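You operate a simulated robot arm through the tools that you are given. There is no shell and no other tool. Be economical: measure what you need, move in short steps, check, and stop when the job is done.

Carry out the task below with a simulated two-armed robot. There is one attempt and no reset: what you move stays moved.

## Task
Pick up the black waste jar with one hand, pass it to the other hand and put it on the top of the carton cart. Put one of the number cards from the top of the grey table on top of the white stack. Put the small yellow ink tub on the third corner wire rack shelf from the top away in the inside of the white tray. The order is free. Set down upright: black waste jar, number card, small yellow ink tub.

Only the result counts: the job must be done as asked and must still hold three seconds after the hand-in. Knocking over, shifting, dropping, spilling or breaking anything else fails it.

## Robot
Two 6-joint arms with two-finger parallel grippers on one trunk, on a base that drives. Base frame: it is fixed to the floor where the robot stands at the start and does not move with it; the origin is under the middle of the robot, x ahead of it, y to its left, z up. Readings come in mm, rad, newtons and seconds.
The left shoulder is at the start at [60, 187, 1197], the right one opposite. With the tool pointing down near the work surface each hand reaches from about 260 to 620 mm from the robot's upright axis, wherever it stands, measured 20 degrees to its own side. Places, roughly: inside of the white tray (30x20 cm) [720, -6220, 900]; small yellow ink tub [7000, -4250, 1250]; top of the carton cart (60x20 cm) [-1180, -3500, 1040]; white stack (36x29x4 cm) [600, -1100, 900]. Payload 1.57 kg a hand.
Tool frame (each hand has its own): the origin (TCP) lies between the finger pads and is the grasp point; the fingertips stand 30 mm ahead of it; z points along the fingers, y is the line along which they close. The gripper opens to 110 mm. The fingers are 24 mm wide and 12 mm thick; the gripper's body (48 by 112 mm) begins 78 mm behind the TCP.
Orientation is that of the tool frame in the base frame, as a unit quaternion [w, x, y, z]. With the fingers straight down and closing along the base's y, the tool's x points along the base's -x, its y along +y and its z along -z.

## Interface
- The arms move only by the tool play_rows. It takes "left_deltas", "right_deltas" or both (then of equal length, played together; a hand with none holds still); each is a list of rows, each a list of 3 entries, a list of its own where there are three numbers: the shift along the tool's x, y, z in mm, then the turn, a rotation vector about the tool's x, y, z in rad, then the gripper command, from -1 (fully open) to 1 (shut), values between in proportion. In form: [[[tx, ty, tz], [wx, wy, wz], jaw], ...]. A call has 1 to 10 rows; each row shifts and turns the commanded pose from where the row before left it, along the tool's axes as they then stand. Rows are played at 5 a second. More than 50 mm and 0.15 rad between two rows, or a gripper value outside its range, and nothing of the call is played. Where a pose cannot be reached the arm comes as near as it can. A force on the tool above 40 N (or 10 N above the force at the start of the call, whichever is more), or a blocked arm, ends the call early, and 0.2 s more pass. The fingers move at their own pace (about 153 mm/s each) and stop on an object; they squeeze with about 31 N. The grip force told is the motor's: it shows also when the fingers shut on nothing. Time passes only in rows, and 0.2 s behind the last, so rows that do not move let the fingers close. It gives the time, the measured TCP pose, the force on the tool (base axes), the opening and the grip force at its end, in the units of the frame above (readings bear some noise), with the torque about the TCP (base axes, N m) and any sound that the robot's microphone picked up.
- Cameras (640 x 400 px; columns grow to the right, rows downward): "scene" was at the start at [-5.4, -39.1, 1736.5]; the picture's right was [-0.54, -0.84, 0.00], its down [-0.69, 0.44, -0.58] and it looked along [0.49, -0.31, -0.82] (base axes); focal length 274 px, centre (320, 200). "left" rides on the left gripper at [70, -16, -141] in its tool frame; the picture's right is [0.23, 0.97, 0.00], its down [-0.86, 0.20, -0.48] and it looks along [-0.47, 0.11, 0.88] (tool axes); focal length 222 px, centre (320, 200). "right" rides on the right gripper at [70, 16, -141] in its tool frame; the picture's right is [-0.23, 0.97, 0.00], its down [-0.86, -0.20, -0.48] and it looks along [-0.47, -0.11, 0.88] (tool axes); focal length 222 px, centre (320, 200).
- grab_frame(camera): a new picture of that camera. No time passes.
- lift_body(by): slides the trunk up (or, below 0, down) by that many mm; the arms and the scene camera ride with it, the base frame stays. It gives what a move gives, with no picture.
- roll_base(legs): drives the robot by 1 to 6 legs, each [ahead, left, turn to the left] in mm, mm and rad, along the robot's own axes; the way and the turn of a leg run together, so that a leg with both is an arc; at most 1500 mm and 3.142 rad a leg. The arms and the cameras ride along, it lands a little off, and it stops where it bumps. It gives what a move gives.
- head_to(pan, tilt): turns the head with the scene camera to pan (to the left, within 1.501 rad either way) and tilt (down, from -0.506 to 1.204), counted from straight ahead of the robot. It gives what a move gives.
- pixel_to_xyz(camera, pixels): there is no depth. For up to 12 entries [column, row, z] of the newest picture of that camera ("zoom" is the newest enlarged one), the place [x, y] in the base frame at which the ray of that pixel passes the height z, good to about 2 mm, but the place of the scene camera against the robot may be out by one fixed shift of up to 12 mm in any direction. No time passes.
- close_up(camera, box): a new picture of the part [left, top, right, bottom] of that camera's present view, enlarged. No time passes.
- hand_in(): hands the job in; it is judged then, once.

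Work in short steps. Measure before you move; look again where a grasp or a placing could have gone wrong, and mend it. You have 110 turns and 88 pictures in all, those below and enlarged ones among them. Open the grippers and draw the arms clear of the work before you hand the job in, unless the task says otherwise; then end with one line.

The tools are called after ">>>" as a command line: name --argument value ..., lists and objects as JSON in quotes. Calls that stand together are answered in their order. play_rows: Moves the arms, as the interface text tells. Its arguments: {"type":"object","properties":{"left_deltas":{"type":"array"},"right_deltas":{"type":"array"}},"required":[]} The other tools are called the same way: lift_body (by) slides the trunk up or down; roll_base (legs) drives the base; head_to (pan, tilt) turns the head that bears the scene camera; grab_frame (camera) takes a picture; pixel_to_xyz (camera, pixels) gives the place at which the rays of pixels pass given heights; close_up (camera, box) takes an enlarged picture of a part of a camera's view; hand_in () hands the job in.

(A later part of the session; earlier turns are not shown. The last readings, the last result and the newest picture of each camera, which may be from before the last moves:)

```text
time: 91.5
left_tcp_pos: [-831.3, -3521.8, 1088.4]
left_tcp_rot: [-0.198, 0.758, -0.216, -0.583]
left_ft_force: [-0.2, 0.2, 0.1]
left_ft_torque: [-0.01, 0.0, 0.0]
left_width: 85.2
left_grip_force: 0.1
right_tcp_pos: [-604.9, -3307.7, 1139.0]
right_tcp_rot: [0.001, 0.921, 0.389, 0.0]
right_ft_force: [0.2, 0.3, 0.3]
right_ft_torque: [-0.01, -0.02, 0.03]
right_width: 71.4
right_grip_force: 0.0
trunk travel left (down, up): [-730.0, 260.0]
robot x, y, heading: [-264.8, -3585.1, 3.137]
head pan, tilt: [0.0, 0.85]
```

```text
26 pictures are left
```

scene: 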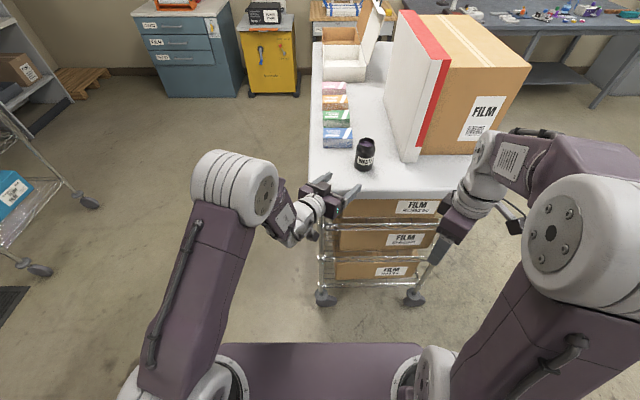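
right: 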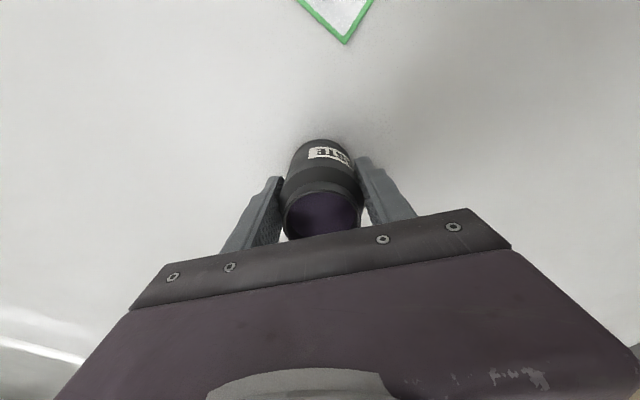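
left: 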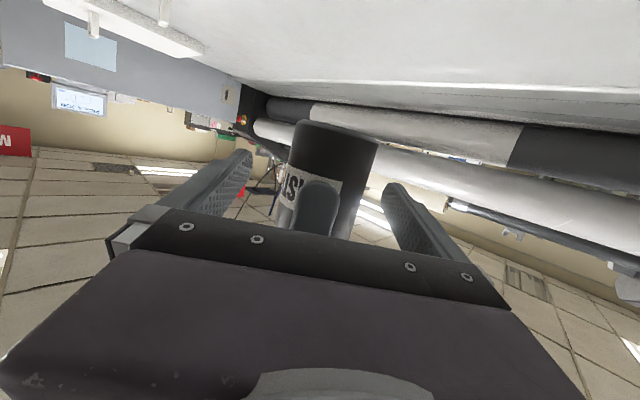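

The jar stands safely on the strip. Now the ink tub: I back off, strafe to the open aisle at y≈-2750, turn around to face +x and drive ahead.

>>> roll_base --legs '[[-110, 0, 0], [0, -835, 0], [0, 0, 3.14], [1150, 0, 0]]'

>>> head_to --pan -0.25 --tilt 0.25

>>> grab_frame --camera "scene"

```text
time: 109.8
left_tcp_pos: [1566.4, -2688.7, 1089.4]
left_tcp_rot: [0.589, 0.191, 0.764, -0.179]
left_ft_force: [0.1, 0.5, -0.1]
left_ft_torque: [0.0, 0.0, 0.0]
left_width: 85.1
left_grip_force: 0.1
right_tcp_pos: [1353.2, -2917.1, 1138.6]
right_tcp_rot: [0.0, -0.417, 0.909, 0.0]
right_ft_force: [-0.7, -0.1, -0.5]
right_ft_torque: [0.02, -0.02, -0.01]
right_width: 71.3
right_grip_force: 0.1
trunk travel left (down, up): [-730.0, 260.0]
robot x, y, heading: [995.6, -2666.4, 0.056]
head pan, tilt: [0.0, 0.85]
```

```text
time: 110.8
left_tcp_pos: [1567.2, -2689.2, 1090.6]
left_tcp_rot: [0.589, 0.19, 0.765, -0.178]
left_ft_force: [0.0, 0.2, -0.1]
left_ft_torque: [-0.01, 0.03, 0.0]
left_width: 85.3
left_grip_force: 0.1
right_tcp_pos: [1353.8, -2916.8, 1138.8]
right_tcp_rot: [0.0, -0.417, 0.909, 0.0]
right_ft_force: [-0.5, -0.2, -0.2]
right_ft_torque: [-0.03, -0.01, 0.02]
right_width: 71.4
right_grip_force: 0.0
trunk travel left (down, up): [-730.0, 260.0]
robot x, y, heading: [999.6, -2667.0, 0.063]
head pan, tilt: [-0.25, 0.25]
```

```text
25 pictures are left
```

scene: 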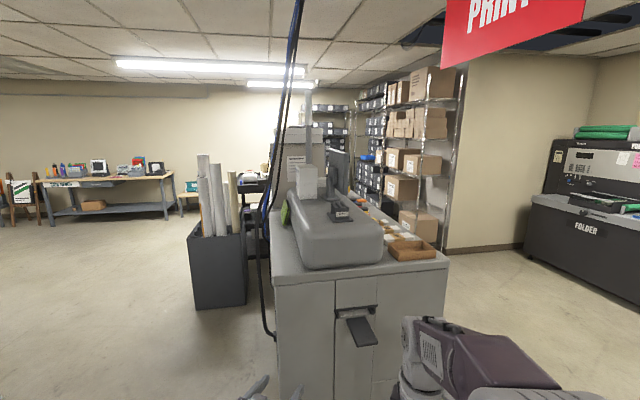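

A machine stands ahead, with the racks behind it at columns 300–460. I measure floor points to choose a way around.

>>> pixel_to_xyz --camera "scene" --pixels '[[195, 309, 0], [245, 304, 0], [447, 252, 0], [525, 245, 0], [447, 265, 1000], [275, 280, 1000], [180, 220, 0], [525, 258, 0], [440, 100, 1700], [345, 120, 1700], [385, 250, 1000]]'

>>> head_to --pan -0.7 --tilt 0.4

>>> grab_frame --camera "scene"

```text
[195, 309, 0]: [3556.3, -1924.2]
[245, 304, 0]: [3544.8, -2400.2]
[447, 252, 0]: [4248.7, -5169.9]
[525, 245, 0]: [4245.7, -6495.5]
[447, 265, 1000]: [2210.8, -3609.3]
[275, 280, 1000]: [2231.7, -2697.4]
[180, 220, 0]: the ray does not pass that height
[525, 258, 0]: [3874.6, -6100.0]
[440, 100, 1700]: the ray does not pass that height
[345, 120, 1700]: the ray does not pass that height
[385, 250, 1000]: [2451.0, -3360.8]
```

```text
time: 111.7
left_tcp_pos: [1568.4, -2690.2, 1089.8]
left_tcp_rot: [0.589, 0.191, 0.764, -0.179]
left_ft_force: [0.3, 0.5, -0.2]
left_ft_torque: [0.02, 0.02, -0.04]
left_width: 85.3
left_grip_force: 0.1
right_tcp_pos: [1353.9, -2915.3, 1138.8]
right_tcp_rot: [0.0, -0.418, 0.908, 0.0]
right_ft_force: [-0.4, 0.0, 0.6]
right_ft_torque: [0.01, -0.02, 0.0]
right_width: 71.3
right_grip_force: 0.1
trunk travel left (down, up): [-730.0, 260.0]
robot x, y, heading: [998.6, -2661.6, 0.058]
head pan, tilt: [-0.7, 0.4]
```

```text
24 pictures are left
```

scene: 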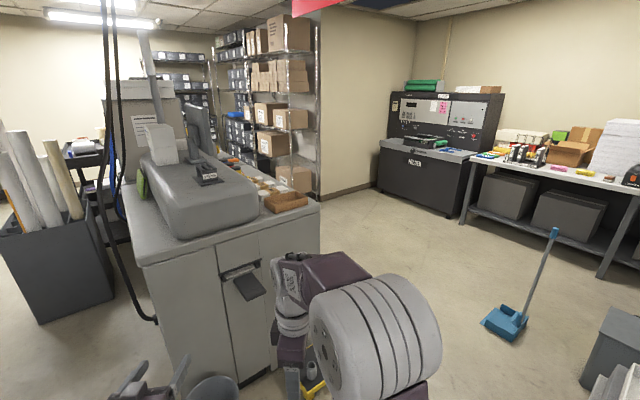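

The passage right of the machine (y from -3609 to about -5000) is wide. I check the dustpan at (505,322) and other floor items before going.

>>> pixel_to_xyz --camera "scene" --pixels '[[505, 322, 0], [525, 335, 0], [555, 232, 800], [585, 385, 0], [215, 392, 0], [312, 378, 0], [268, 375, 0], [370, 185, 0], [320, 205, 0], [480, 310, 0]]'

```text
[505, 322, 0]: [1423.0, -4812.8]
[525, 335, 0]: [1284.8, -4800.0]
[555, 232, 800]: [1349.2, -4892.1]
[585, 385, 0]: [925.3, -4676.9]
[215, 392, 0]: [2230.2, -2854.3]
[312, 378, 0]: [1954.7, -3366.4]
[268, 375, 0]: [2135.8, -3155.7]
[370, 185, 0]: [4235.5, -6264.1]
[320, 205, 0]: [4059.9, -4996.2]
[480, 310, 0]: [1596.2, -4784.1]
```

The dustpan is at y≈-4800, so a lane at y≈-4300 is clear. I go there and drive ahead along it.

>>> roll_base --legs '[[330, 0, -0.06], [0, -820, 0], [0, -820, 0], [1300, 0, 0]]'

>>> head_to --pan 0.0 --tilt 0.25

>>> grab_frame --camera "scene"

```text
time: 128.1
left_tcp_pos: [3209.3, -4356.6, 1089.8]
left_tcp_rot: [0.583, 0.214, 0.759, -0.196]
left_ft_force: [-0.5, -1.1, -0.3]
left_ft_torque: [0.02, 0.0, -0.01]
left_width: 85.2
left_grip_force: 0.1
right_tcp_pos: [2981.7, -4570.4, 1138.7]
right_tcp_rot: [0.0, -0.388, 0.922, 0.0]
right_ft_force: [0.1, 0.0, 0.5]
right_ft_torque: [0.04, 0.01, -0.02]
right_width: 71.4
right_grip_force: 0.0
trunk travel left (down, up): [-730.0, 260.0]
robot x, y, heading: [2647.6, -4298.3, -0.008]
head pan, tilt: [-0.7, 0.4]
```

```text
time: 129.1
left_tcp_pos: [3208.3, -4359.2, 1090.5]
left_tcp_rot: [0.583, 0.215, 0.758, -0.197]
left_ft_force: [-0.4, -0.5, -0.3]
left_ft_torque: [0.01, 0.03, 0.01]
left_width: 85.4
left_grip_force: 0.1
right_tcp_pos: [2981.5, -4571.4, 1139.8]
right_tcp_rot: [0.0, -0.388, 0.922, 0.0]
right_ft_force: [0.1, 0.0, 0.4]
right_ft_torque: [-0.03, 0.02, 0.0]
right_width: 71.4
right_grip_force: 0.1
trunk travel left (down, up): [-730.0, 260.0]
robot x, y, heading: [2645.3, -4297.6, -0.002]
head pan, tilt: [0.0, 0.25]
```

```text
23 pictures are left
```

scene: 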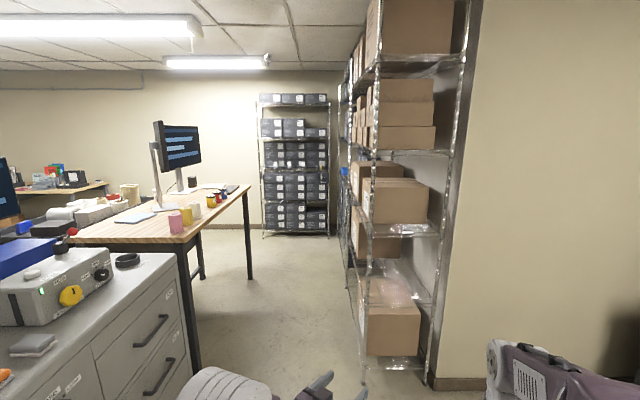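

The corner rack is straight ahead at columns 260–330. I measure the aisle between the desk and the right-hand rack.

>>> pixel_to_xyz --camera "scene" --pixels '[[364, 383, 0], [349, 290, 0], [250, 280, 0], [197, 370, 0], [178, 258, 950], [185, 243, 800], [330, 236, 0], [264, 236, 0], [429, 389, 0]]'

>>> close_up --camera "scene" --box '[250, 80, 380, 250]'

```text
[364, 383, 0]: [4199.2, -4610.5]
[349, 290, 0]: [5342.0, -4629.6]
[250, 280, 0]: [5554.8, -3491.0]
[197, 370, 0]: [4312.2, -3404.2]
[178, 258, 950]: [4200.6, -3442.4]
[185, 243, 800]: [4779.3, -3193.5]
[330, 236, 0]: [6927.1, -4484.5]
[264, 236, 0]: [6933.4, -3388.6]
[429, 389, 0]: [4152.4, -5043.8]
```

```text
2.35 times, centred on (315, 165) of scene
```

zoom: 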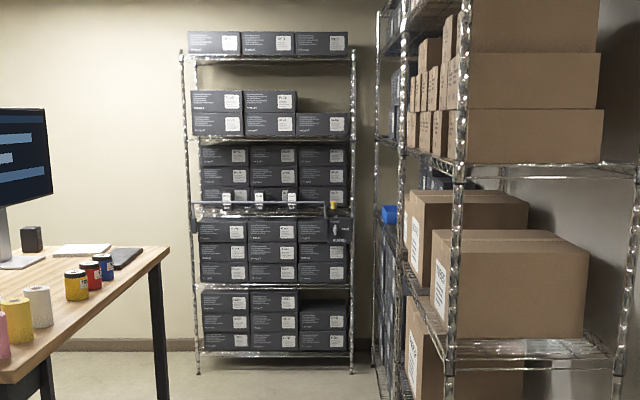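

The yellow tub shows at zoom (335,205) on the rack's third shelf, right end; rack front is x≈6927. The right-hand rack front is y≈-4610 and desk edge y≈-3440, so I take the lane y≈-4030.

>>> roll_base --legs '[[0, 265, 0], [1500, 0, 0], [1500, 0, 0], [300, 0, 0]]'

>>> head_to --pan -0.2 --tilt 0.35

>>> grab_frame --camera "scene"

```text
time: 146.7
left_tcp_pos: [6489.6, -4104.2, 1091.1]
left_tcp_rot: [0.584, 0.216, 0.758, -0.198]
left_ft_force: [0.1, 0.3, -0.1]
left_ft_torque: [0.0, 0.01, -0.01]
left_width: 85.1
left_grip_force: 0.0
right_tcp_pos: [6263.1, -4317.1, 1139.8]
right_tcp_rot: [0.0, -0.387, 0.922, -0.001]
right_ft_force: [0.3, -1.2, 0.2]
right_ft_torque: [-0.02, 0.04, -0.04]
right_width: 71.4
right_grip_force: 0.1
trunk travel left (down, up): [-730.0, 260.0]
robot x, y, heading: [5929.2, -4039.9, -0.003]
head pan, tilt: [0.0, 0.25]
```

```text
time: 147.4
left_tcp_pos: [6491.7, -4104.1, 1088.8]
left_tcp_rot: [0.583, 0.215, 0.758, -0.197]
left_ft_force: [0.6, 0.9, 0.4]
left_ft_torque: [0.0, 0.01, -0.02]
left_width: 85.4
left_grip_force: 0.0
right_tcp_pos: [6264.5, -4317.5, 1139.3]
right_tcp_rot: [0.0, -0.387, 0.922, 0.0]
right_ft_force: [0.6, -0.3, -0.2]
right_ft_torque: [0.01, 0.03, -0.03]
right_width: 71.5
right_grip_force: 0.0
trunk travel left (down, up): [-730.0, 260.0]
robot x, y, heading: [5923.0, -4041.6, -0.006]
head pan, tilt: [-0.201, 0.351]
```

```text
21 pictures are left
```

scene: 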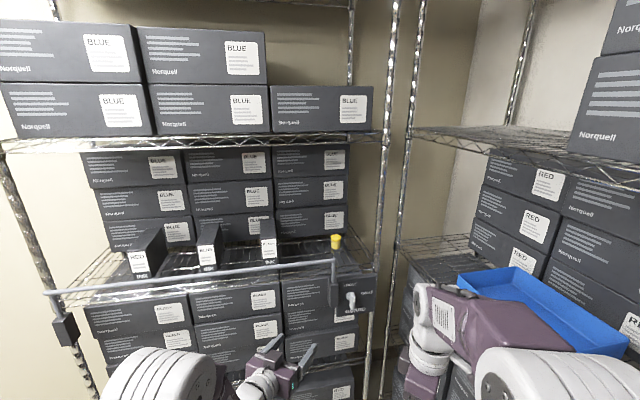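

Something yellow at (336,242) sits by a rail across the front of the third shelf. I enlarge it.

>>> close_up --camera "scene" --box '[220, 200, 400, 330]'

```text
3.08 times, centred on (310, 265) of scene
```

zoom: 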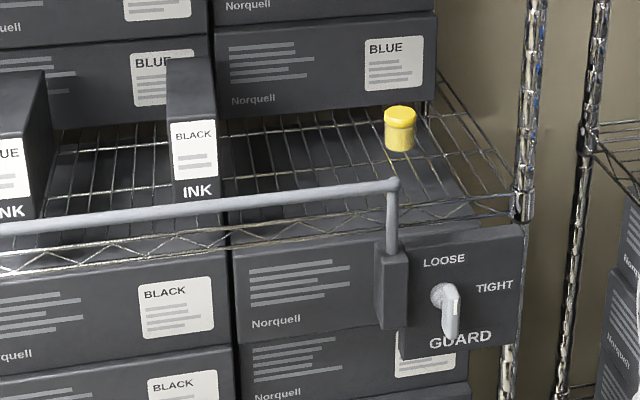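

The guard rail runs along the shelf front with the yellow tub standing behind it near its right end. I measure tub, rail and shelf front positions.

>>> pixel_to_xyz --camera "scene" --pixels '[[336, 248, 1230], [336, 248, 1250], [336, 235, 1280], [334, 259.4, 1260], [334, 259.4, 1280], [334, 272, 1230], [376, 268, 1230], [331, 248, 1240], [341, 248, 1240], [380, 136, 1530], [72, 296, 1240]]'

>>> grab_frame --camera "left"

```text
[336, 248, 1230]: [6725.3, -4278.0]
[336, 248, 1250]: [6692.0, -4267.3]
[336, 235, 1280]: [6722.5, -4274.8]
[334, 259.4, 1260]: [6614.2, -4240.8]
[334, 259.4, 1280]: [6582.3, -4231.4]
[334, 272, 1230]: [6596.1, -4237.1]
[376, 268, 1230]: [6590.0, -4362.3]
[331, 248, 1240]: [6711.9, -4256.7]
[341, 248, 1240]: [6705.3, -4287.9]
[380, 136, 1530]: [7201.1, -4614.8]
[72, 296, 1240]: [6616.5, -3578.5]
```

```text
19 pictures are left
```

left: 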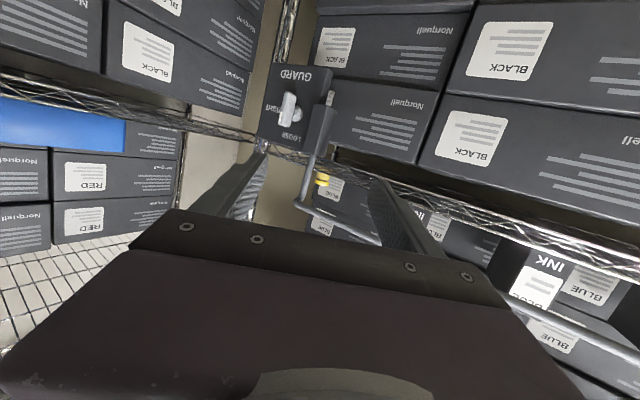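

Scene rays leave the depth ambiguous, so I intersect them with the left hand camera's ray to the tub at (322,180) and the rail end at (298,200).

>>> pixel_to_xyz --camera "left" --pixels '[[322, 180, 1080], [322, 180, 1100], [322, 180, 1150], [322, 180, 1250], [298, 200, 1150], [298, 200, 1250], [325, 104, 1050], [250, 133, 1050], [322, 142, 1100]]'

```text
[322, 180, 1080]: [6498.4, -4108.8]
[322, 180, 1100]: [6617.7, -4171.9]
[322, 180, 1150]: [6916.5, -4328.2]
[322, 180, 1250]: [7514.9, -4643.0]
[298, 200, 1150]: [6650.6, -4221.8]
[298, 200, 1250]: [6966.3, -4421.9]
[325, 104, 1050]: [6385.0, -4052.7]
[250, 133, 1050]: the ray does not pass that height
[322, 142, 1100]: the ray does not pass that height
```

Triangulation puts the tub at about (6890,-4330) on a shelf at z≈1128, with the rail 50 mm above shelf level at x≈6743; there is ~500 mm of headroom, so a straight-down grasp over the rail works. I check the right elbow's clearance to the side rack.

>>> pixel_to_xyz --camera "scene" --pixels '[[620, 370, 1350], [620, 370, 1250], [500, 365, 1350], [570, 352, 1150], [465, 275, 1150], [405, 250, 1140], [455, 138, 1640], [630, 185, 1640]]'

>>> head_to --pan -0.75 --tilt 0.55

>>> grab_frame --camera "scene"

```text
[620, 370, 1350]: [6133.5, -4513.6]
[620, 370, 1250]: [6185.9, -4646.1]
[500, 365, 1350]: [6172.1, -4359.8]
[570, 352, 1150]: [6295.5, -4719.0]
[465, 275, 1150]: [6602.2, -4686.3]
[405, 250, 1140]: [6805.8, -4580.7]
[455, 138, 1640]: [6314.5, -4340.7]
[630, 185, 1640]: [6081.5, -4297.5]
```

```text
time: 148.4
left_tcp_pos: [6491.5, -4103.4, 1090.3]
left_tcp_rot: [0.583, 0.216, 0.758, -0.199]
left_ft_force: [0.6, 0.0, 1.2]
left_ft_torque: [0.0, 0.01, -0.04]
left_width: 85.2
left_grip_force: 0.0
right_tcp_pos: [6264.5, -4317.5, 1139.9]
right_tcp_rot: [-0.001, -0.388, 0.922, -0.001]
right_ft_force: [0.0, -0.3, -0.6]
right_ft_torque: [0.0, 0.02, -0.03]
right_width: 71.7
right_grip_force: 0.0
trunk travel left (down, up): [-730.0, 260.0]
robot x, y, heading: [5926.6, -4045.1, -0.004]
head pan, tilt: [-0.75, 0.55]
```

```text
18 pictures are left
```

scene: 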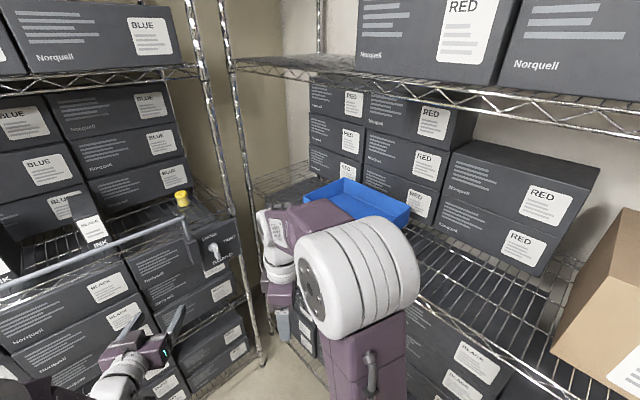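

Clear plan: keep y≈-4045 and grasp with the right hand straight down over the rail. First I raise the trunk 95 mm and fold the left hand to tool-down and back.

>>> lift_body --by 95

>>> play_rows --left_deltas '[[[0, 0, 0], [0, 0.145, 0], -0.55], [[0, 0, 0], [0, 0.145, 0], -0.55], [[0, 0, 0], [0, 0.145, 0], -0.55], [[0, 0, 0], [0, 0.145, 0], -0.55], [[0, 0, 0], [0, 0.145, 0], -0.55], [[0, 0, 0], [0, 0.145, 0], -0.55], [[0, 0, 0], [0, 0.145, 0], -0.55], [[0, 0, 0], [0, 0.145, 0], -0.55], [[0, 0, 0], [0, 0.145, 0], -0.55]]'

>>> play_rows --left_deltas '[[[36, -12.7, 0], [0, 0, 0], -0.55], [[36, -12.7, 0], [0, 0, 0], -0.55], [[36, -12.7, 0], [0, 0, 0], -0.55], [[36, -12.7, 0], [0, 0, 0], -0.55], [[36, -12.7, 0], [0, 0, 0], -0.55], [[36, -12.7, 0], [0, 0, 0], -0.55]]' --right_deltas '[[[0, 0, -10], [0, 0, 0], -0.4], [[0, 0, -10], [0, 0, 0], -0.4], [[0, 0, -10], [0, 0, 0], -0.4], [[0, 0, -10], [0, 0, 0], -0.4], [[0, 0, 0], [0, 0, 0], -0.4], [[0, 0, 0], [0, 0, 0], -0.4]]'

```text
time: 149.7
left_tcp_pos: [6491.8, -4102.7, 1185.4]
left_tcp_rot: [0.584, 0.215, 0.758, -0.198]
left_ft_force: [0.3, -0.7, 0.1]
left_ft_torque: [-0.01, -0.01, 0.0]
left_width: 85.3
left_grip_force: 0.0
right_tcp_pos: [6264.6, -4317.9, 1234.8]
right_tcp_rot: [-0.001, -0.387, 0.922, 0.001]
right_ft_force: [-0.3, -0.5, -0.5]
right_ft_torque: [0.0, -0.01, -0.01]
right_width: 71.6
right_grip_force: 0.1
trunk travel left (down, up): [-825.0, 165.0]
robot x, y, heading: [5926.7, -4041.7, -0.005]
head pan, tilt: [-0.75, 0.55]
```

```text
time: 151.7
left_tcp_pos: [6472.7, -4109.1, 1182.2]
left_tcp_rot: [0.039, 0.304, 0.95, -0.056]
left_ft_force: [1.0, 0.1, 0.4]
left_ft_torque: [-0.02, 0.0, 0.02]
left_width: 85.3
left_grip_force: 0.1
left hand out of reach, approached as far as the arm can: row 4, 5, 9
right_tcp_pos: [6265.0, -4316.9, 1234.4]
right_tcp_rot: [0.0, -0.387, 0.922, 0.0]
right_ft_force: [0.1, 0.4, -0.4]
right_ft_torque: [0.0, -0.04, 0.01]
right_width: 71.5
right_grip_force: 0.1
trunk travel left (down, up): [-825.0, 165.0]
robot x, y, heading: [5927.3, -4042.1, -0.003]
head pan, tilt: [-0.75, 0.55]
```

```text
time: 153.1
left_tcp_pos: [6251.7, -4045.9, 1165.4]
left_tcp_rot: [0.041, 0.307, 0.949, -0.057]
left_ft_force: [0.4, 0.8, -0.3]
left_ft_torque: [-0.03, 0.01, 0.01]
left_width: 85.3
left_grip_force: 0.0
right_tcp_pos: [6264.2, -4316.9, 1275.5]
right_tcp_rot: [0.001, -0.387, 0.922, -0.001]
right_ft_force: [-0.2, -0.1, 0.6]
right_ft_torque: [0.01, 0.02, -0.01]
right_width: 76.9
right_grip_force: 0.0
trunk travel left (down, up): [-825.0, 165.0]
robot x, y, heading: [5927.0, -4042.3, -0.004]
head pan, tilt: [-0.75, 0.55]
```

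I raise the left hand 100 mm and pull it a bit further back so it stays clear of the rail, then drive ahead to x≈6390.

>>> play_rows --left_deltas '[[[36, -12.7, -20], [0, 0, 0], -0.55], [[15, -5, -30], [0, 0, 0], -0.55], [[0, 0, -30], [0, 0, 0], -0.55], [[0, 0, -25], [0, 0, 0], -0.55]]'

>>> roll_base --legs '[[463, 0, 0.004]]'

>>> head_to --pan -0.45 --tilt 0.75

>>> grab_frame --camera "scene"

>>> grab_frame --camera "right"

```text
time: 154.1
left_tcp_pos: [6195.1, -4017.6, 1264.7]
left_tcp_rot: [0.041, 0.306, 0.949, -0.057]
left_ft_force: [0.1, -0.3, 0.2]
left_ft_torque: [-0.01, -0.02, 0.01]
left_width: 85.3
left_grip_force: 0.1
right_tcp_pos: [6264.3, -4316.5, 1274.0]
right_tcp_rot: [0.0, -0.388, 0.922, 0.0]
right_ft_force: [0.0, 0.3, 0.5]
right_ft_torque: [-0.01, -0.05, 0.02]
right_width: 77.0
right_grip_force: 0.1
trunk travel left (down, up): [-825.0, 165.0]
robot x, y, heading: [5927.3, -4044.3, -0.006]
head pan, tilt: [-0.75, 0.55]
```

```text
time: 156.8
left_tcp_pos: [6653.5, -4017.0, 1265.5]
left_tcp_rot: [0.041, 0.305, 0.95, -0.057]
left_ft_force: [0.2, -0.5, 0.4]
left_ft_torque: [0.01, 0.0, -0.02]
left_width: 85.2
left_grip_force: 0.1
right_tcp_pos: [6721.7, -4319.6, 1274.4]
right_tcp_rot: [0.001, -0.388, 0.922, -0.001]
right_ft_force: [-0.8, -0.3, -0.5]
right_ft_torque: [0.01, 0.02, -0.02]
right_width: 77.0
right_grip_force: 0.0
trunk travel left (down, up): [-825.0, 165.0]
robot x, y, heading: [6387.7, -4047.2, -0.0]
head pan, tilt: [-0.75, 0.55]
```

```text
time: 157.6
left_tcp_pos: [6654.7, -4018.8, 1265.8]
left_tcp_rot: [0.04, 0.305, 0.95, -0.057]
left_ft_force: [0.6, -0.6, -0.6]
left_ft_torque: [0.01, 0.04, 0.01]
left_width: 85.2
left_grip_force: 0.0
right_tcp_pos: [6724.2, -4318.2, 1275.0]
right_tcp_rot: [0.0, -0.387, 0.922, 0.0]
right_ft_force: [0.2, 0.3, 0.6]
right_ft_torque: [0.0, -0.02, 0.01]
right_width: 76.7
right_grip_force: 0.0
trunk travel left (down, up): [-825.0, 165.0]
robot x, y, heading: [6385.8, -4047.9, -0.003]
head pan, tilt: [-0.45, 0.75]
```

```text
17 pictures are left
```

scene: 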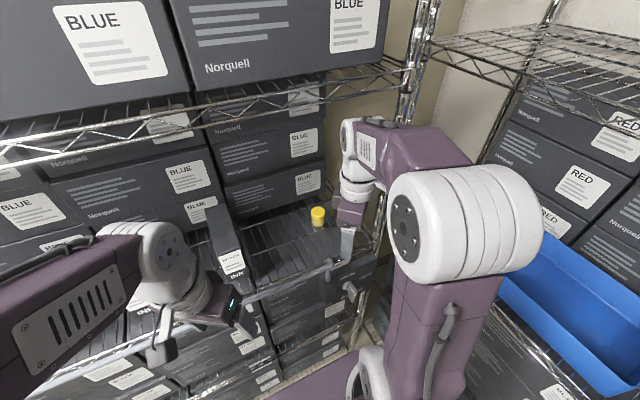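

```text
16 pictures are left
```

right: 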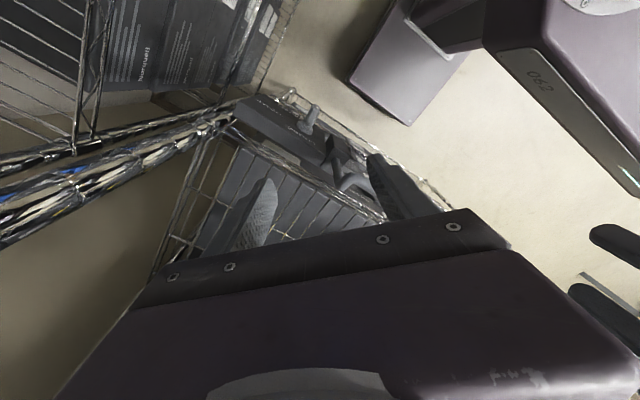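

The tub shows at scene (318,216). I compute its place at shelf height and for its top, and the hand's tip for a check of camera bias.

>>> pixel_to_xyz --camera "scene" --pixels '[[318, 226, 1128], [318, 210, 1170], [312, 217, 1150], [325, 217, 1150], [347, 258, 1245], [334, 262, 1180], [318, 226, 1140]]'

>>> close_up --camera "scene" --box '[270, 150, 400, 300]'

```text
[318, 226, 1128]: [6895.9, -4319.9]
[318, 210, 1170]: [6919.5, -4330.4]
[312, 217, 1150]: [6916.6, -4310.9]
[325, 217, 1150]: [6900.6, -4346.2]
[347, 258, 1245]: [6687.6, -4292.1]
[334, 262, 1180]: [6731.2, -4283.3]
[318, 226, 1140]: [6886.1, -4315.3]
```

```text
2.67 times, centred on (335, 225) of scene
```

zoom: 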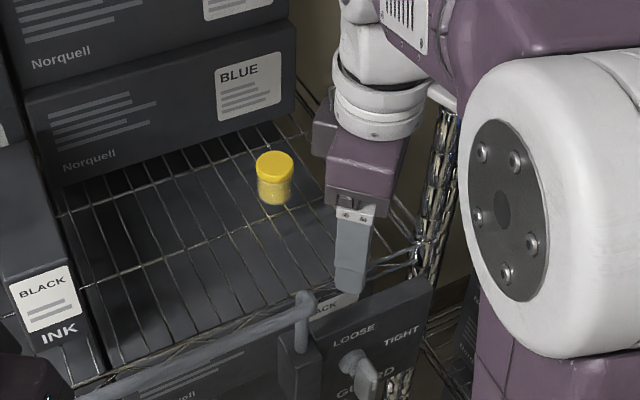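

The tub centre is ≈ (6910,-4323); the fingertip check agrees within 5 mm. I extend the right hand 186 mm over it at constant height.

>>> play_rows --right_deltas '[[[-25.4, -27.2, 0], [0, 0, 0], -0.4], [[-25.4, -27.2, 0], [0, 0, 0], -0.4], [[-25.4, -27.2, 0], [0, 0, 0], -0.4], [[-25.4, -27.2, 0], [0, 0, 0], -0.4], [[-25.2, -27.2, 0], [0, 0, 0], -0.4], [[0, 0, 0], [0, 0, 0], -0.4]]'

>>> grab_frame --camera "right"

>>> close_up --camera "scene" --box '[250, 120, 410, 270]'

```text
time: 159.0
left_tcp_pos: [6667.1, -4014.4, 1264.4]
left_tcp_rot: [0.036, 0.303, 0.95, -0.06]
left_ft_force: [0.1, 0.8, -0.2]
left_ft_torque: [-0.08, 0.06, 0.0]
left_width: 85.2
left_grip_force: 0.1
right_tcp_pos: [6924.3, -4317.2, 1272.4]
right_tcp_rot: [-0.004, -0.39, 0.921, -0.001]
right_ft_force: [0.7, 0.1, 0.2]
right_ft_torque: [-0.08, 0.04, -0.02]
right_width: 76.9
right_grip_force: 0.0
trunk travel left (down, up): [-825.0, 165.0]
robot x, y, heading: [6389.9, -4045.7, 0.002]
head pan, tilt: [-0.45, 0.75]
```

```text
14 pictures are left
```

right: 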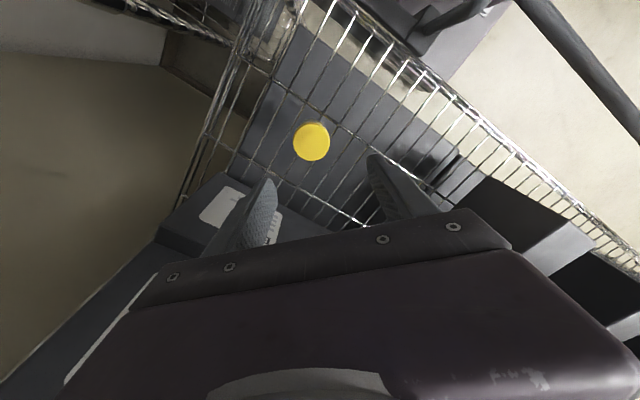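

```text
2.67 times, centred on (330, 195) of scene
```

zoom: 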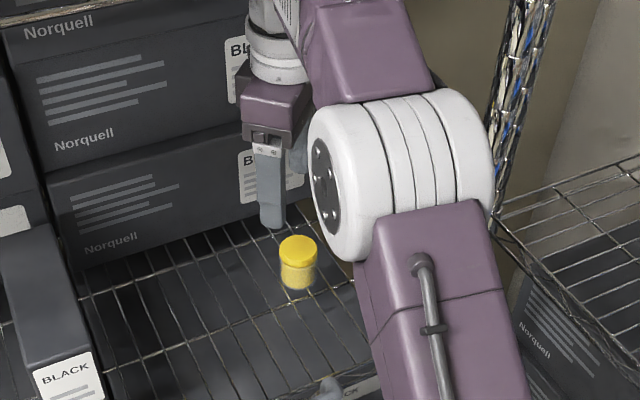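

In the right view the cap is at (311,142), about 15 mm off the tool axis. I compute the exact offset.

>>> pixel_to_xyz --camera "right" --pixels '[[311, 142, 1170], [311, 142, 1160], [311, 142, 1180], [292, 143, 1170], [330, 141, 1170], [285, 190, 1200]]'

```text
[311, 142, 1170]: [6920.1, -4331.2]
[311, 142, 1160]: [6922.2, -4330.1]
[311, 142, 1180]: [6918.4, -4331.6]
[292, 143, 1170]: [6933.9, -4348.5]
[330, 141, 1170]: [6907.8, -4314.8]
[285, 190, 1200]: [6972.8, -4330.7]
```

Cap centre is (6920,-4331). I check where the stacked box's front face stands relative to the gripper's body before lowering.

>>> close_up --camera "right" --box '[140, 110, 400, 270]'

>>> pixel_to_xyz --camera "right" --pixels '[[226, 172, 1128], [160, 235, 1128], [346, 228, 1128], [300, 205, 1128], [226, 172, 1220]]'

```text
2.46 times, centred on (270, 190) of right
```

zoom: 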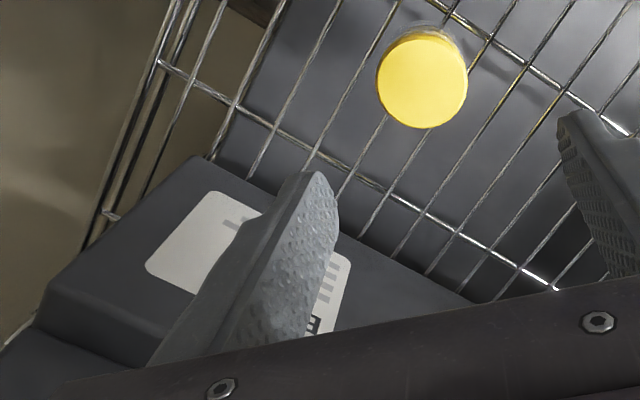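

```text
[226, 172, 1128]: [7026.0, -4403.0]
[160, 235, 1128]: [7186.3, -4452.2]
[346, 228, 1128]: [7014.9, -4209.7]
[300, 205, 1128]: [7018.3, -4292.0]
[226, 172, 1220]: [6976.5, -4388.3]
```

The box front is at x≈7020, leaving ample room. I centre over the cap and lower to z≈1176 so the tips stay above the wires.

>>> play_rows --right_deltas '[[[12.8, -7, 0], [0, 0, 0], -0.4], [[0, 0, 35], [0, 0, 0], -0.4], [[0, 0, 35], [0, 0, 0], -0.4], [[0, 0, 26], [0, 0, 0], -0.4], [[0, 0, 0], [0, 0, 0], -0.4]]'

>>> grab_frame --camera "right"

```text
time: 160.2
left_tcp_pos: [6657.5, -4018.9, 1264.5]
left_tcp_rot: [0.04, 0.305, 0.95, -0.058]
left_ft_force: [0.0, 0.2, -1.0]
left_ft_torque: [-0.02, 0.02, 0.01]
left_width: 85.2
left_grip_force: 0.1
right_tcp_pos: [6909.3, -4336.1, 1177.0]
right_tcp_rot: [0.0, -0.389, 0.921, 0.0]
right_ft_force: [0.7, 0.0, 0.1]
right_ft_torque: [-0.04, 0.0, -0.02]
right_width: 77.0
right_grip_force: 0.1
trunk travel left (down, up): [-825.0, 165.0]
robot x, y, heading: [6385.9, -4044.8, -0.003]
head pan, tilt: [-0.45, 0.75]
```

```text
11 pictures are left
```

right: 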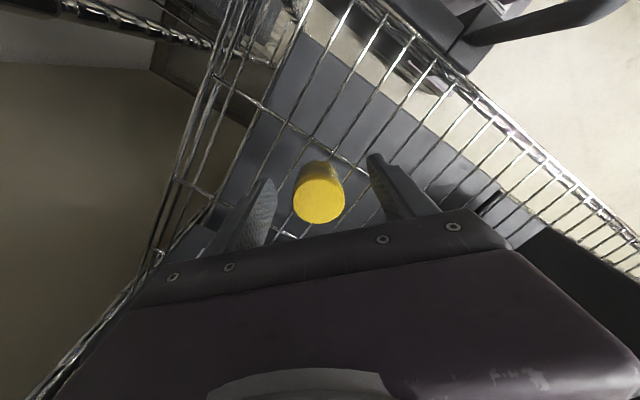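

The cap at (319,196) appears ~10 mm off in tool x and its top ~18 mm below the TCP. I shift 9 mm and lower 10 mm, watching force.

>>> play_rows --right_deltas '[[[-9, 0, 0], [0, 0, 0], -0.4], [[0, 0, 5], [0, 0, 0], -0.4], [[0, 0, 5], [0, 0, 0], -0.4], [[0, 0, 0], [0, 0, 0], -0.4]]'

>>> close_up --camera "right" --box '[220, 120, 420, 250]'

```text
time: 161.2
left_tcp_pos: [6654.7, -4018.5, 1265.6]
left_tcp_rot: [0.04, 0.305, 0.95, -0.057]
left_ft_force: [0.5, 0.5, -0.4]
left_ft_torque: [0.06, 0.01, 0.02]
left_width: 85.1
left_grip_force: 0.1
right_tcp_pos: [6911.8, -4330.5, 1169.1]
right_tcp_rot: [0.0, -0.389, 0.921, 0.0]
right_ft_force: [-0.3, -0.1, -0.6]
right_ft_torque: [0.02, 0.02, 0.01]
right_width: 77.1
right_grip_force: 0.2
trunk travel left (down, up): [-825.0, 165.0]
robot x, y, heading: [6385.5, -4043.7, 0.001]
head pan, tilt: [-0.45, 0.75]
```

```text
3.08 times, centred on (320, 185) of right
```

zoom: 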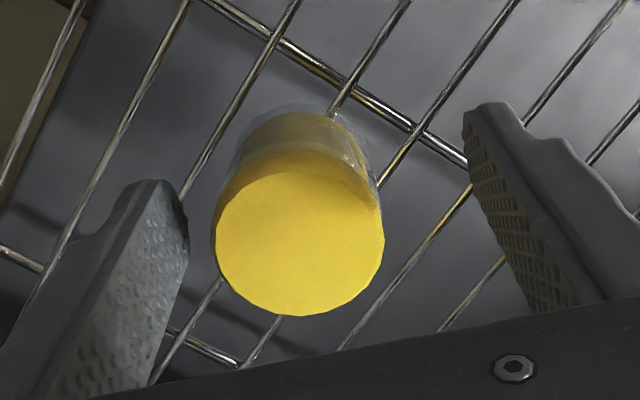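

The cap centre at px (313,199) means ~7 mm more in tool -x and ~5 mm in -y. I make that shift and close the gripper gently.

>>> play_rows --right_deltas '[[[-7, -5, 0], [0, 0, 0], -0.4], [[0, 0, 3], [0, 0, 0], -0.4], [[0, 0, 0], [0, 0, 0], 0.0], [[0, 0, 0], [0, 0, 0], 0.3], [[0, 0, 0], [0, 0, 0], 0.6], [[0, 0, 0], [0, 0, 0], 0.7]]'

>>> close_up --camera "right" --box '[220, 120, 420, 250]'

```text
time: 162.6
left_tcp_pos: [6655.5, -4019.1, 1265.3]
left_tcp_rot: [0.039, 0.305, 0.95, -0.057]
left_ft_force: [-0.2, 0.2, -0.5]
left_ft_torque: [0.02, 0.03, 0.02]
left_width: 85.4
left_grip_force: 0.0
right_tcp_pos: [6920.3, -4329.5, 1166.0]
right_tcp_rot: [0.0, -0.388, 0.922, -0.001]
right_ft_force: [-0.1, -0.1, 0.8]
right_ft_torque: [-0.04, 0.0, 0.03]
right_width: 42.7
right_grip_force: 30.9
trunk travel left (down, up): [-825.0, 165.0]
robot x, y, heading: [6387.6, -4045.4, -0.004]
head pan, tilt: [-0.45, 0.75]
```

```text
3.08 times, centred on (320, 185) of right
```

zoom: 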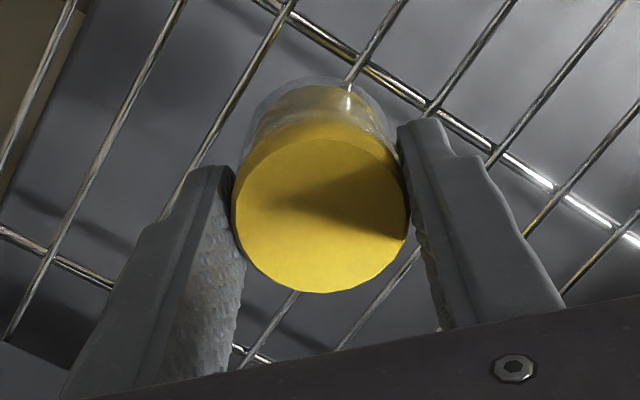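

The tub is gripped (42.7 mm). I lift 115 mm and retract 190 mm back over the rail.

>>> play_rows --right_deltas '[[[0, 0, -15], [0, 0, 0], 0.8], [[0, 0, -35], [0, 0, 0], 0.8], [[0, 0, -35], [0, 0, 0], 0.8], [[0, 0, -30], [0, 0, 0], 0.8], [[26.6, 27, 0], [0, 0, 0], 0.8], [[26.6, 27, 0], [0, 0, 0], 0.8], [[26.6, 27, 0], [0, 0, 0], 0.8], [[26.6, 27, 0], [0, 0, 0], 0.8], [[26.6, 27, 0], [0, 0, 0], 0.8], [[0, 0, 0], [0, 0, 0], 0.8]]'

>>> grab_frame --camera "scene"

```text
time: 164.8
left_tcp_pos: [6661.0, -4021.3, 1264.1]
left_tcp_rot: [0.037, 0.305, 0.95, -0.057]
left_ft_force: [0.9, -0.6, -0.4]
left_ft_torque: [0.04, 0.05, -0.01]
left_width: 85.2
left_grip_force: 0.0
right_tcp_pos: [6736.9, -4333.2, 1278.8]
right_tcp_rot: [-0.001, -0.388, 0.922, 0.002]
right_ft_force: [-0.1, -0.2, -1.2]
right_ft_torque: [0.01, -0.01, 0.02]
right_width: 42.7
right_grip_force: 30.9
trunk travel left (down, up): [-825.0, 165.0]
robot x, y, heading: [6386.1, -4041.8, -0.005]
head pan, tilt: [-0.45, 0.75]
```

```text
8 pictures are left
```

scene: 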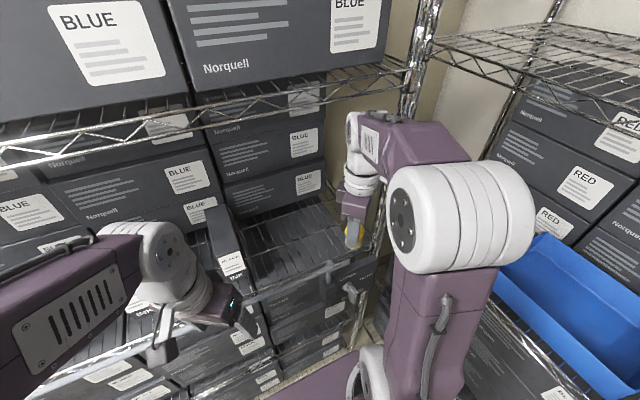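

The tub hangs in the right gripper, clear of the rail. I reverse along the aisle to x≈2690, strafe right to y≈-4250 and turn toward the tray.

>>> roll_base --legs '[[-1500, 0, 0.003], [-1500, 0, 0], [-700, 0, 0], [0, -220, 0], [0, 0, -2.3]]'

>>> head_to --pan 0.1 --tilt 0.4

>>> grab_frame --camera "scene"

```text
time: 189.7
left_tcp_pos: [2482.8, -4509.4, 1263.4]
left_tcp_rot: [-0.034, 0.99, 0.125, -0.061]
left_ft_force: [-0.7, 0.5, 0.6]
left_ft_torque: [0.03, -0.02, -0.03]
left_width: 85.5
left_grip_force: 0.0
right_tcp_pos: [2193.4, -4368.0, 1279.8]
right_tcp_rot: [0.0, 0.671, 0.742, 0.0]
right_ft_force: [0.0, -0.2, 0.9]
right_ft_torque: [0.01, -0.03, 0.0]
right_width: 42.7
right_grip_force: 31.0
trunk travel left (down, up): [-825.0, 165.0]
robot x, y, heading: [2632.6, -4286.4, -2.269]
head pan, tilt: [-0.45, 0.75]
```

```text
time: 190.6
left_tcp_pos: [2481.8, -4509.6, 1265.7]
left_tcp_rot: [-0.035, 0.99, 0.125, -0.061]
left_ft_force: [-0.5, 0.1, 0.0]
left_ft_torque: [-0.01, 0.0, 0.0]
left_width: 85.0
left_grip_force: 0.1
right_tcp_pos: [2192.9, -4367.8, 1279.8]
right_tcp_rot: [0.0, 0.671, 0.741, 0.0]
right_ft_force: [-0.1, -0.2, -1.6]
right_ft_torque: [0.0, 0.01, 0.0]
right_width: 42.5
right_grip_force: 31.3
trunk travel left (down, up): [-825.0, 165.0]
robot x, y, heading: [2632.1, -4283.6, -2.269]
head pan, tilt: [0.099, 0.4]
```

```text
7 pictures are left
```

scene: 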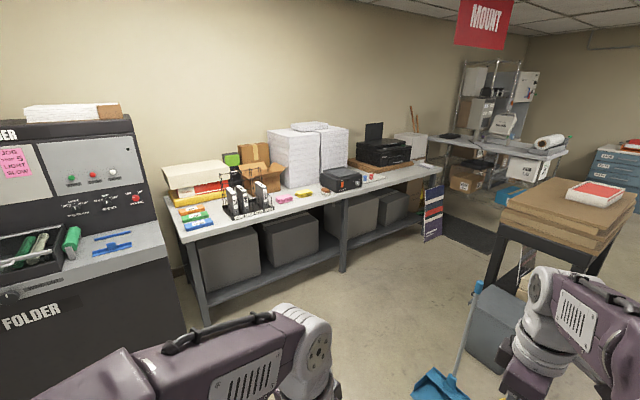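

The expected tray position projects to about (368,173), on the bench right of the black device at (341,180). I enlarge there and measure the bench edge and obstacles.

>>> close_up --camera "scene" --box '[310, 115, 450, 205]'

>>> pixel_to_xyz --camera "scene" --pixels '[[186, 240, 880], [437, 172, 880], [206, 322, 0], [343, 271, 0], [432, 240, 0], [430, 385, 0], [470, 355, 0], [500, 225, 800], [490, 285, 0], [370, 176, 890], [385, 182, 880]]'

```text
4.44 times, centred on (380, 160) of scene
```

zoom: 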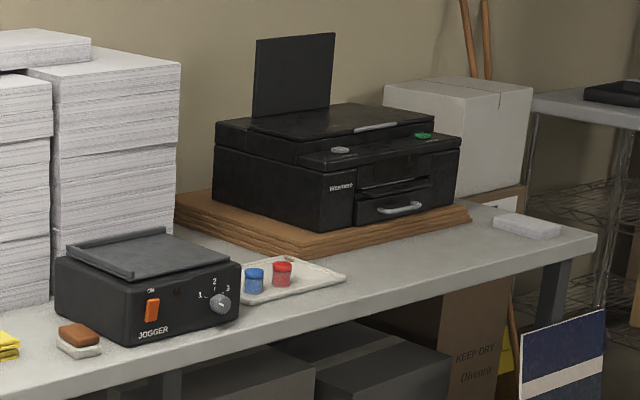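

```text
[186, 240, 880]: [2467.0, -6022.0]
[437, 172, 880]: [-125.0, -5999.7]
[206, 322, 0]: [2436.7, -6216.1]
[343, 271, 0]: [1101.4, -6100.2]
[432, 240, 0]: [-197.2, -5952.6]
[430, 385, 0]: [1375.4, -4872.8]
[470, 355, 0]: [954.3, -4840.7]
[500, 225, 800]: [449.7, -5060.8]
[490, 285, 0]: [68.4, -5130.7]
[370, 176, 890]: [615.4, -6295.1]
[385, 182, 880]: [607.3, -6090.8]
```

The white tray (with a blue and a red tub) is on the bench just beyond the JOGGER; bench front edge is y≈-6000. I turn to face -y, go around the dustpan via x≈2050, then strafe to x≈920 at y≈-5430.

>>> roll_base --legs '[[0, 0, 0.698], [0, -580, 0], [1150, 0, 0], [0, -1130, 0]]'

>>> head_to --pan -0.3 --tilt 0.75

>>> grab_frame --camera "scene"

```text
time: 206.5
left_tcp_pos: [914.7, -5648.0, 1265.7]
left_tcp_rot: [-0.012, 0.894, 0.442, -0.069]
left_ft_force: [0.6, 0.1, 0.5]
left_ft_torque: [0.0, 0.03, -0.04]
left_width: 85.2
left_grip_force: 0.1
right_tcp_pos: [601.2, -5715.4, 1280.3]
right_tcp_rot: [0.0, 0.39, 0.921, -0.001]
right_ft_force: [-0.2, 0.2, -0.6]
right_ft_torque: [-0.03, 0.01, -0.01]
right_width: 42.5
right_grip_force: 31.2
trunk travel left (down, up): [-825.0, 165.0]
robot x, y, heading: [894.9, -5376.7, -1.611]
head pan, tilt: [0.099, 0.4]
```

```text
time: 207.4
left_tcp_pos: [914.9, -5647.8, 1264.6]
left_tcp_rot: [-0.012, 0.894, 0.442, -0.068]
left_ft_force: [-0.3, -0.3, -0.3]
left_ft_torque: [0.0, -0.01, -0.01]
left_width: 85.1
left_grip_force: 0.1
right_tcp_pos: [600.5, -5715.1, 1279.7]
right_tcp_rot: [0.001, 0.391, 0.92, 0.0]
right_ft_force: [-0.3, 0.3, -0.2]
right_ft_torque: [-0.03, -0.02, -0.03]
right_width: 42.5
right_grip_force: 31.1
trunk travel left (down, up): [-825.0, 165.0]
robot x, y, heading: [897.8, -5377.1, -1.606]
head pan, tilt: [-0.3, 0.75]
```

```text
5 pictures are left
```

scene: 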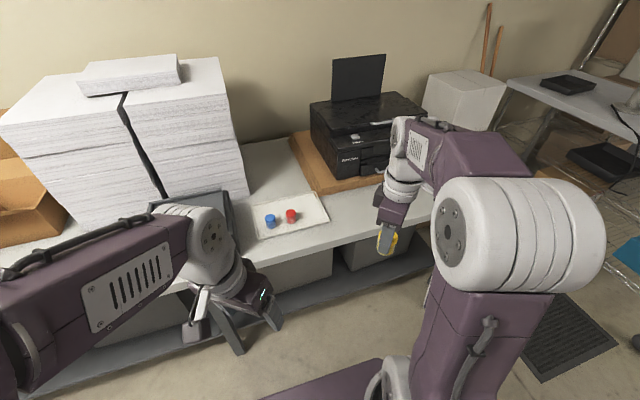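

The tray's corners are at (250,210), (320,193), (328,220), (257,240) with free room at its right part near (309,214). I compute places for a couple of heights.

>>> pixel_to_xyz --camera "scene" --pixels '[[250, 210, 900], [320, 193, 900], [328, 220, 900], [257, 240, 900], [310, 213, 900], [271, 227, 900], [292, 222, 900], [340, 243, 890], [388, 252, 1230], [310, 213, 880], [271, 215, 940], [265, 205, 920]]'

>>> close_up --camera "scene" --box '[220, 170, 440, 300]'

```text
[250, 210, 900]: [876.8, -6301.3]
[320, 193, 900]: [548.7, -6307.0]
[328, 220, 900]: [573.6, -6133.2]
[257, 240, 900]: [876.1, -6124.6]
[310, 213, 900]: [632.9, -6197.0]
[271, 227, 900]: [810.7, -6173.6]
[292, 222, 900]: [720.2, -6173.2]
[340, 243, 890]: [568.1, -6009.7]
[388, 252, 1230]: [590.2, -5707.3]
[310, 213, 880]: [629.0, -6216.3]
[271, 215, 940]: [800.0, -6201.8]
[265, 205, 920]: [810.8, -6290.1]
```

```text
2.91 times, centred on (330, 235) of scene
```

zoom: 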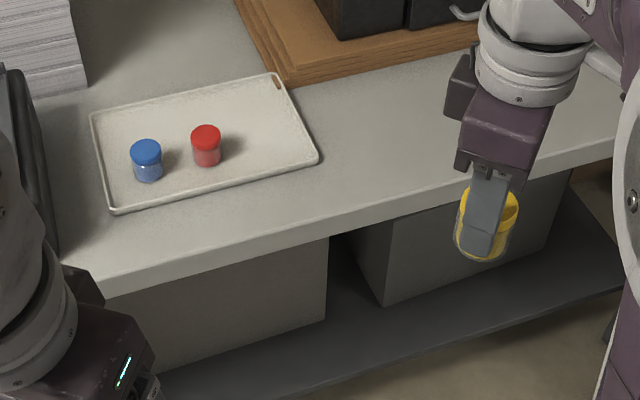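

Held-tub check shows scene bias of about (-10,+8); tray centre (719,-6217) agrees with the given place. Target for the yellow tub: (635,-6218), clear of the red tub at (720,-6173). I drive 345 mm ahead and slightly right.

>>> roll_base --legs '[[345, -45, 0.035]]'

```text
time: 209.7
left_tcp_pos: [871.1, -5990.8, 1265.7]
left_tcp_rot: [-0.011, 0.888, 0.455, -0.069]
left_ft_force: [-0.9, -0.2, -0.1]
left_ft_torque: [-0.04, -0.01, 0.0]
left_width: 85.4
left_grip_force: 0.0
right_tcp_pos: [560.4, -6067.7, 1280.3]
right_tcp_rot: [0.0, 0.378, 0.926, -0.001]
right_ft_force: [0.8, 0.4, -0.2]
right_ft_torque: [-0.02, 0.04, 0.03]
right_width: 42.5
right_grip_force: 30.9
trunk travel left (down, up): [-825.0, 165.0]
robot x, y, heading: [845.7, -5722.4, -1.574]
head pan, tilt: [-0.3, 0.75]
```

I shift the right hand over (635,-6218) and then lower it by arm to z≈1010.

>>> play_rows --right_deltas '[[[-31.6, -11, 0], [0, 0, 0], 0.8], [[-31.6, -11, 0], [0, 0, 0], 0.8], [[-31.6, -11, 0], [0, 0, 0], 0.8], [[-31.6, -11, 0], [0, 0, 0], 0.8], [[-31.6, -11, 0], [0, 0, 0], 0.8], [[0, 0, 0], [0, 0, 0], 0.8]]'

>>> play_rows --right_deltas '[[[0, 0, 40], [0, 0, 0], 0.8], [[0, 0, 40], [0, 0, 0], 0.8], [[0, 0, 40], [0, 0, 0], 0.8], [[0, 0, 40], [0, 0, 0], 0.8], [[0, 0, 40], [0, 0, 0], 0.8], [[0, 0, 40], [0, 0, 0], 0.8], [[0, 0, 30], [0, 0, 0], 0.8], [[0, 0, 0], [0, 0, 0], 0.8]]'

>>> grab_frame --camera "right"

```text
time: 211.1
left_tcp_pos: [871.5, -5992.1, 1266.3]
left_tcp_rot: [-0.011, 0.888, 0.455, -0.068]
left_ft_force: [-1.1, 0.5, 0.9]
left_ft_torque: [-0.03, 0.01, 0.04]
left_width: 85.2
left_grip_force: 0.1
right_tcp_pos: [634.1, -6218.3, 1278.2]
right_tcp_rot: [-0.001, 0.376, 0.927, 0.0]
right_ft_force: [0.1, -0.4, -1.0]
right_ft_torque: [0.01, 0.03, -0.01]
right_width: 42.5
right_grip_force: 30.6
trunk travel left (down, up): [-825.0, 165.0]
robot x, y, heading: [845.6, -5723.5, -1.577]
head pan, tilt: [-0.3, 0.75]
```

```text
time: 212.9
left_tcp_pos: [871.7, -5993.3, 1265.9]
left_tcp_rot: [-0.011, 0.887, 0.456, -0.068]
left_ft_force: [0.8, 0.7, -0.7]
left_ft_torque: [0.01, 0.04, -0.04]
left_width: 85.1
left_grip_force: 0.0
right_tcp_pos: [633.1, -6219.9, 1008.8]
right_tcp_rot: [0.0, 0.377, 0.926, -0.001]
right_ft_force: [-0.4, 0.3, 0.3]
right_ft_torque: [-0.02, 0.02, 0.0]
right_width: 42.7
right_grip_force: 30.8
trunk travel left (down, up): [-825.0, 165.0]
robot x, y, heading: [844.9, -5722.7, -1.576]
head pan, tilt: [-0.3, 0.75]
```

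```text
3 pictures are left
```

right: 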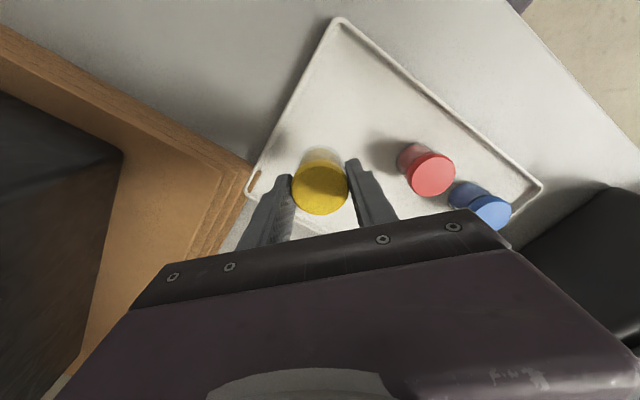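

The landing point on the tool axis (~(320,152)) is well inside the tray and away from the red tub. I lower 42 mm, then creep for contact.

>>> play_rows --right_deltas '[[[0, 0, 20], [0, 0, 0], 0.8], [[0, 0, 15], [0, 0, 0], 0.8], [[0, 0, 4], [0, 0, 0], 0.8], [[0, 0, 3], [0, 0, 0], 0.8]]'

>>> play_rows --right_deltas '[[[0, 0, 1.5], [0, 0, 0], 0.8], [[0, 0, 1.5], [0, 0, 0], 0.8], [[0, 0, 1.5], [0, 0, 0], 0.8]]'

```text
time: 213.9
left_tcp_pos: [871.0, -5992.2, 1264.8]
left_tcp_rot: [-0.012, 0.888, 0.455, -0.069]
left_ft_force: [-0.1, 0.5, -0.4]
left_ft_torque: [0.04, -0.01, 0.0]
left_width: 85.3
left_grip_force: 0.1
right_tcp_pos: [633.8, -6218.5, 966.9]
right_tcp_rot: [0.0, 0.378, 0.926, 0.0]
right_ft_force: [-0.7, 0.0, -0.5]
right_ft_torque: [-0.01, 0.0, 0.0]
right_width: 42.6
right_grip_force: 30.6
trunk travel left (down, up): [-825.0, 165.0]
robot x, y, heading: [845.4, -5727.2, -1.574]
head pan, tilt: [-0.3, 0.75]
```

```text
time: 214.7
left_tcp_pos: [872.3, -5993.3, 1265.4]
left_tcp_rot: [-0.011, 0.887, 0.456, -0.069]
left_ft_force: [-0.6, -0.1, -0.5]
left_ft_torque: [-0.03, 0.01, -0.01]
left_width: 85.2
left_grip_force: 0.1
right_tcp_pos: [633.5, -6219.2, 962.8]
right_tcp_rot: [0.001, 0.377, 0.926, 0.0]
right_ft_force: [-0.3, -0.3, -0.8]
right_ft_torque: [0.01, 0.0, -0.02]
right_width: 42.2
right_grip_force: 30.6
trunk travel left (down, up): [-825.0, 165.0]
robot x, y, heading: [847.3, -5727.0, -1.58]
head pan, tilt: [-0.3, 0.75]
```

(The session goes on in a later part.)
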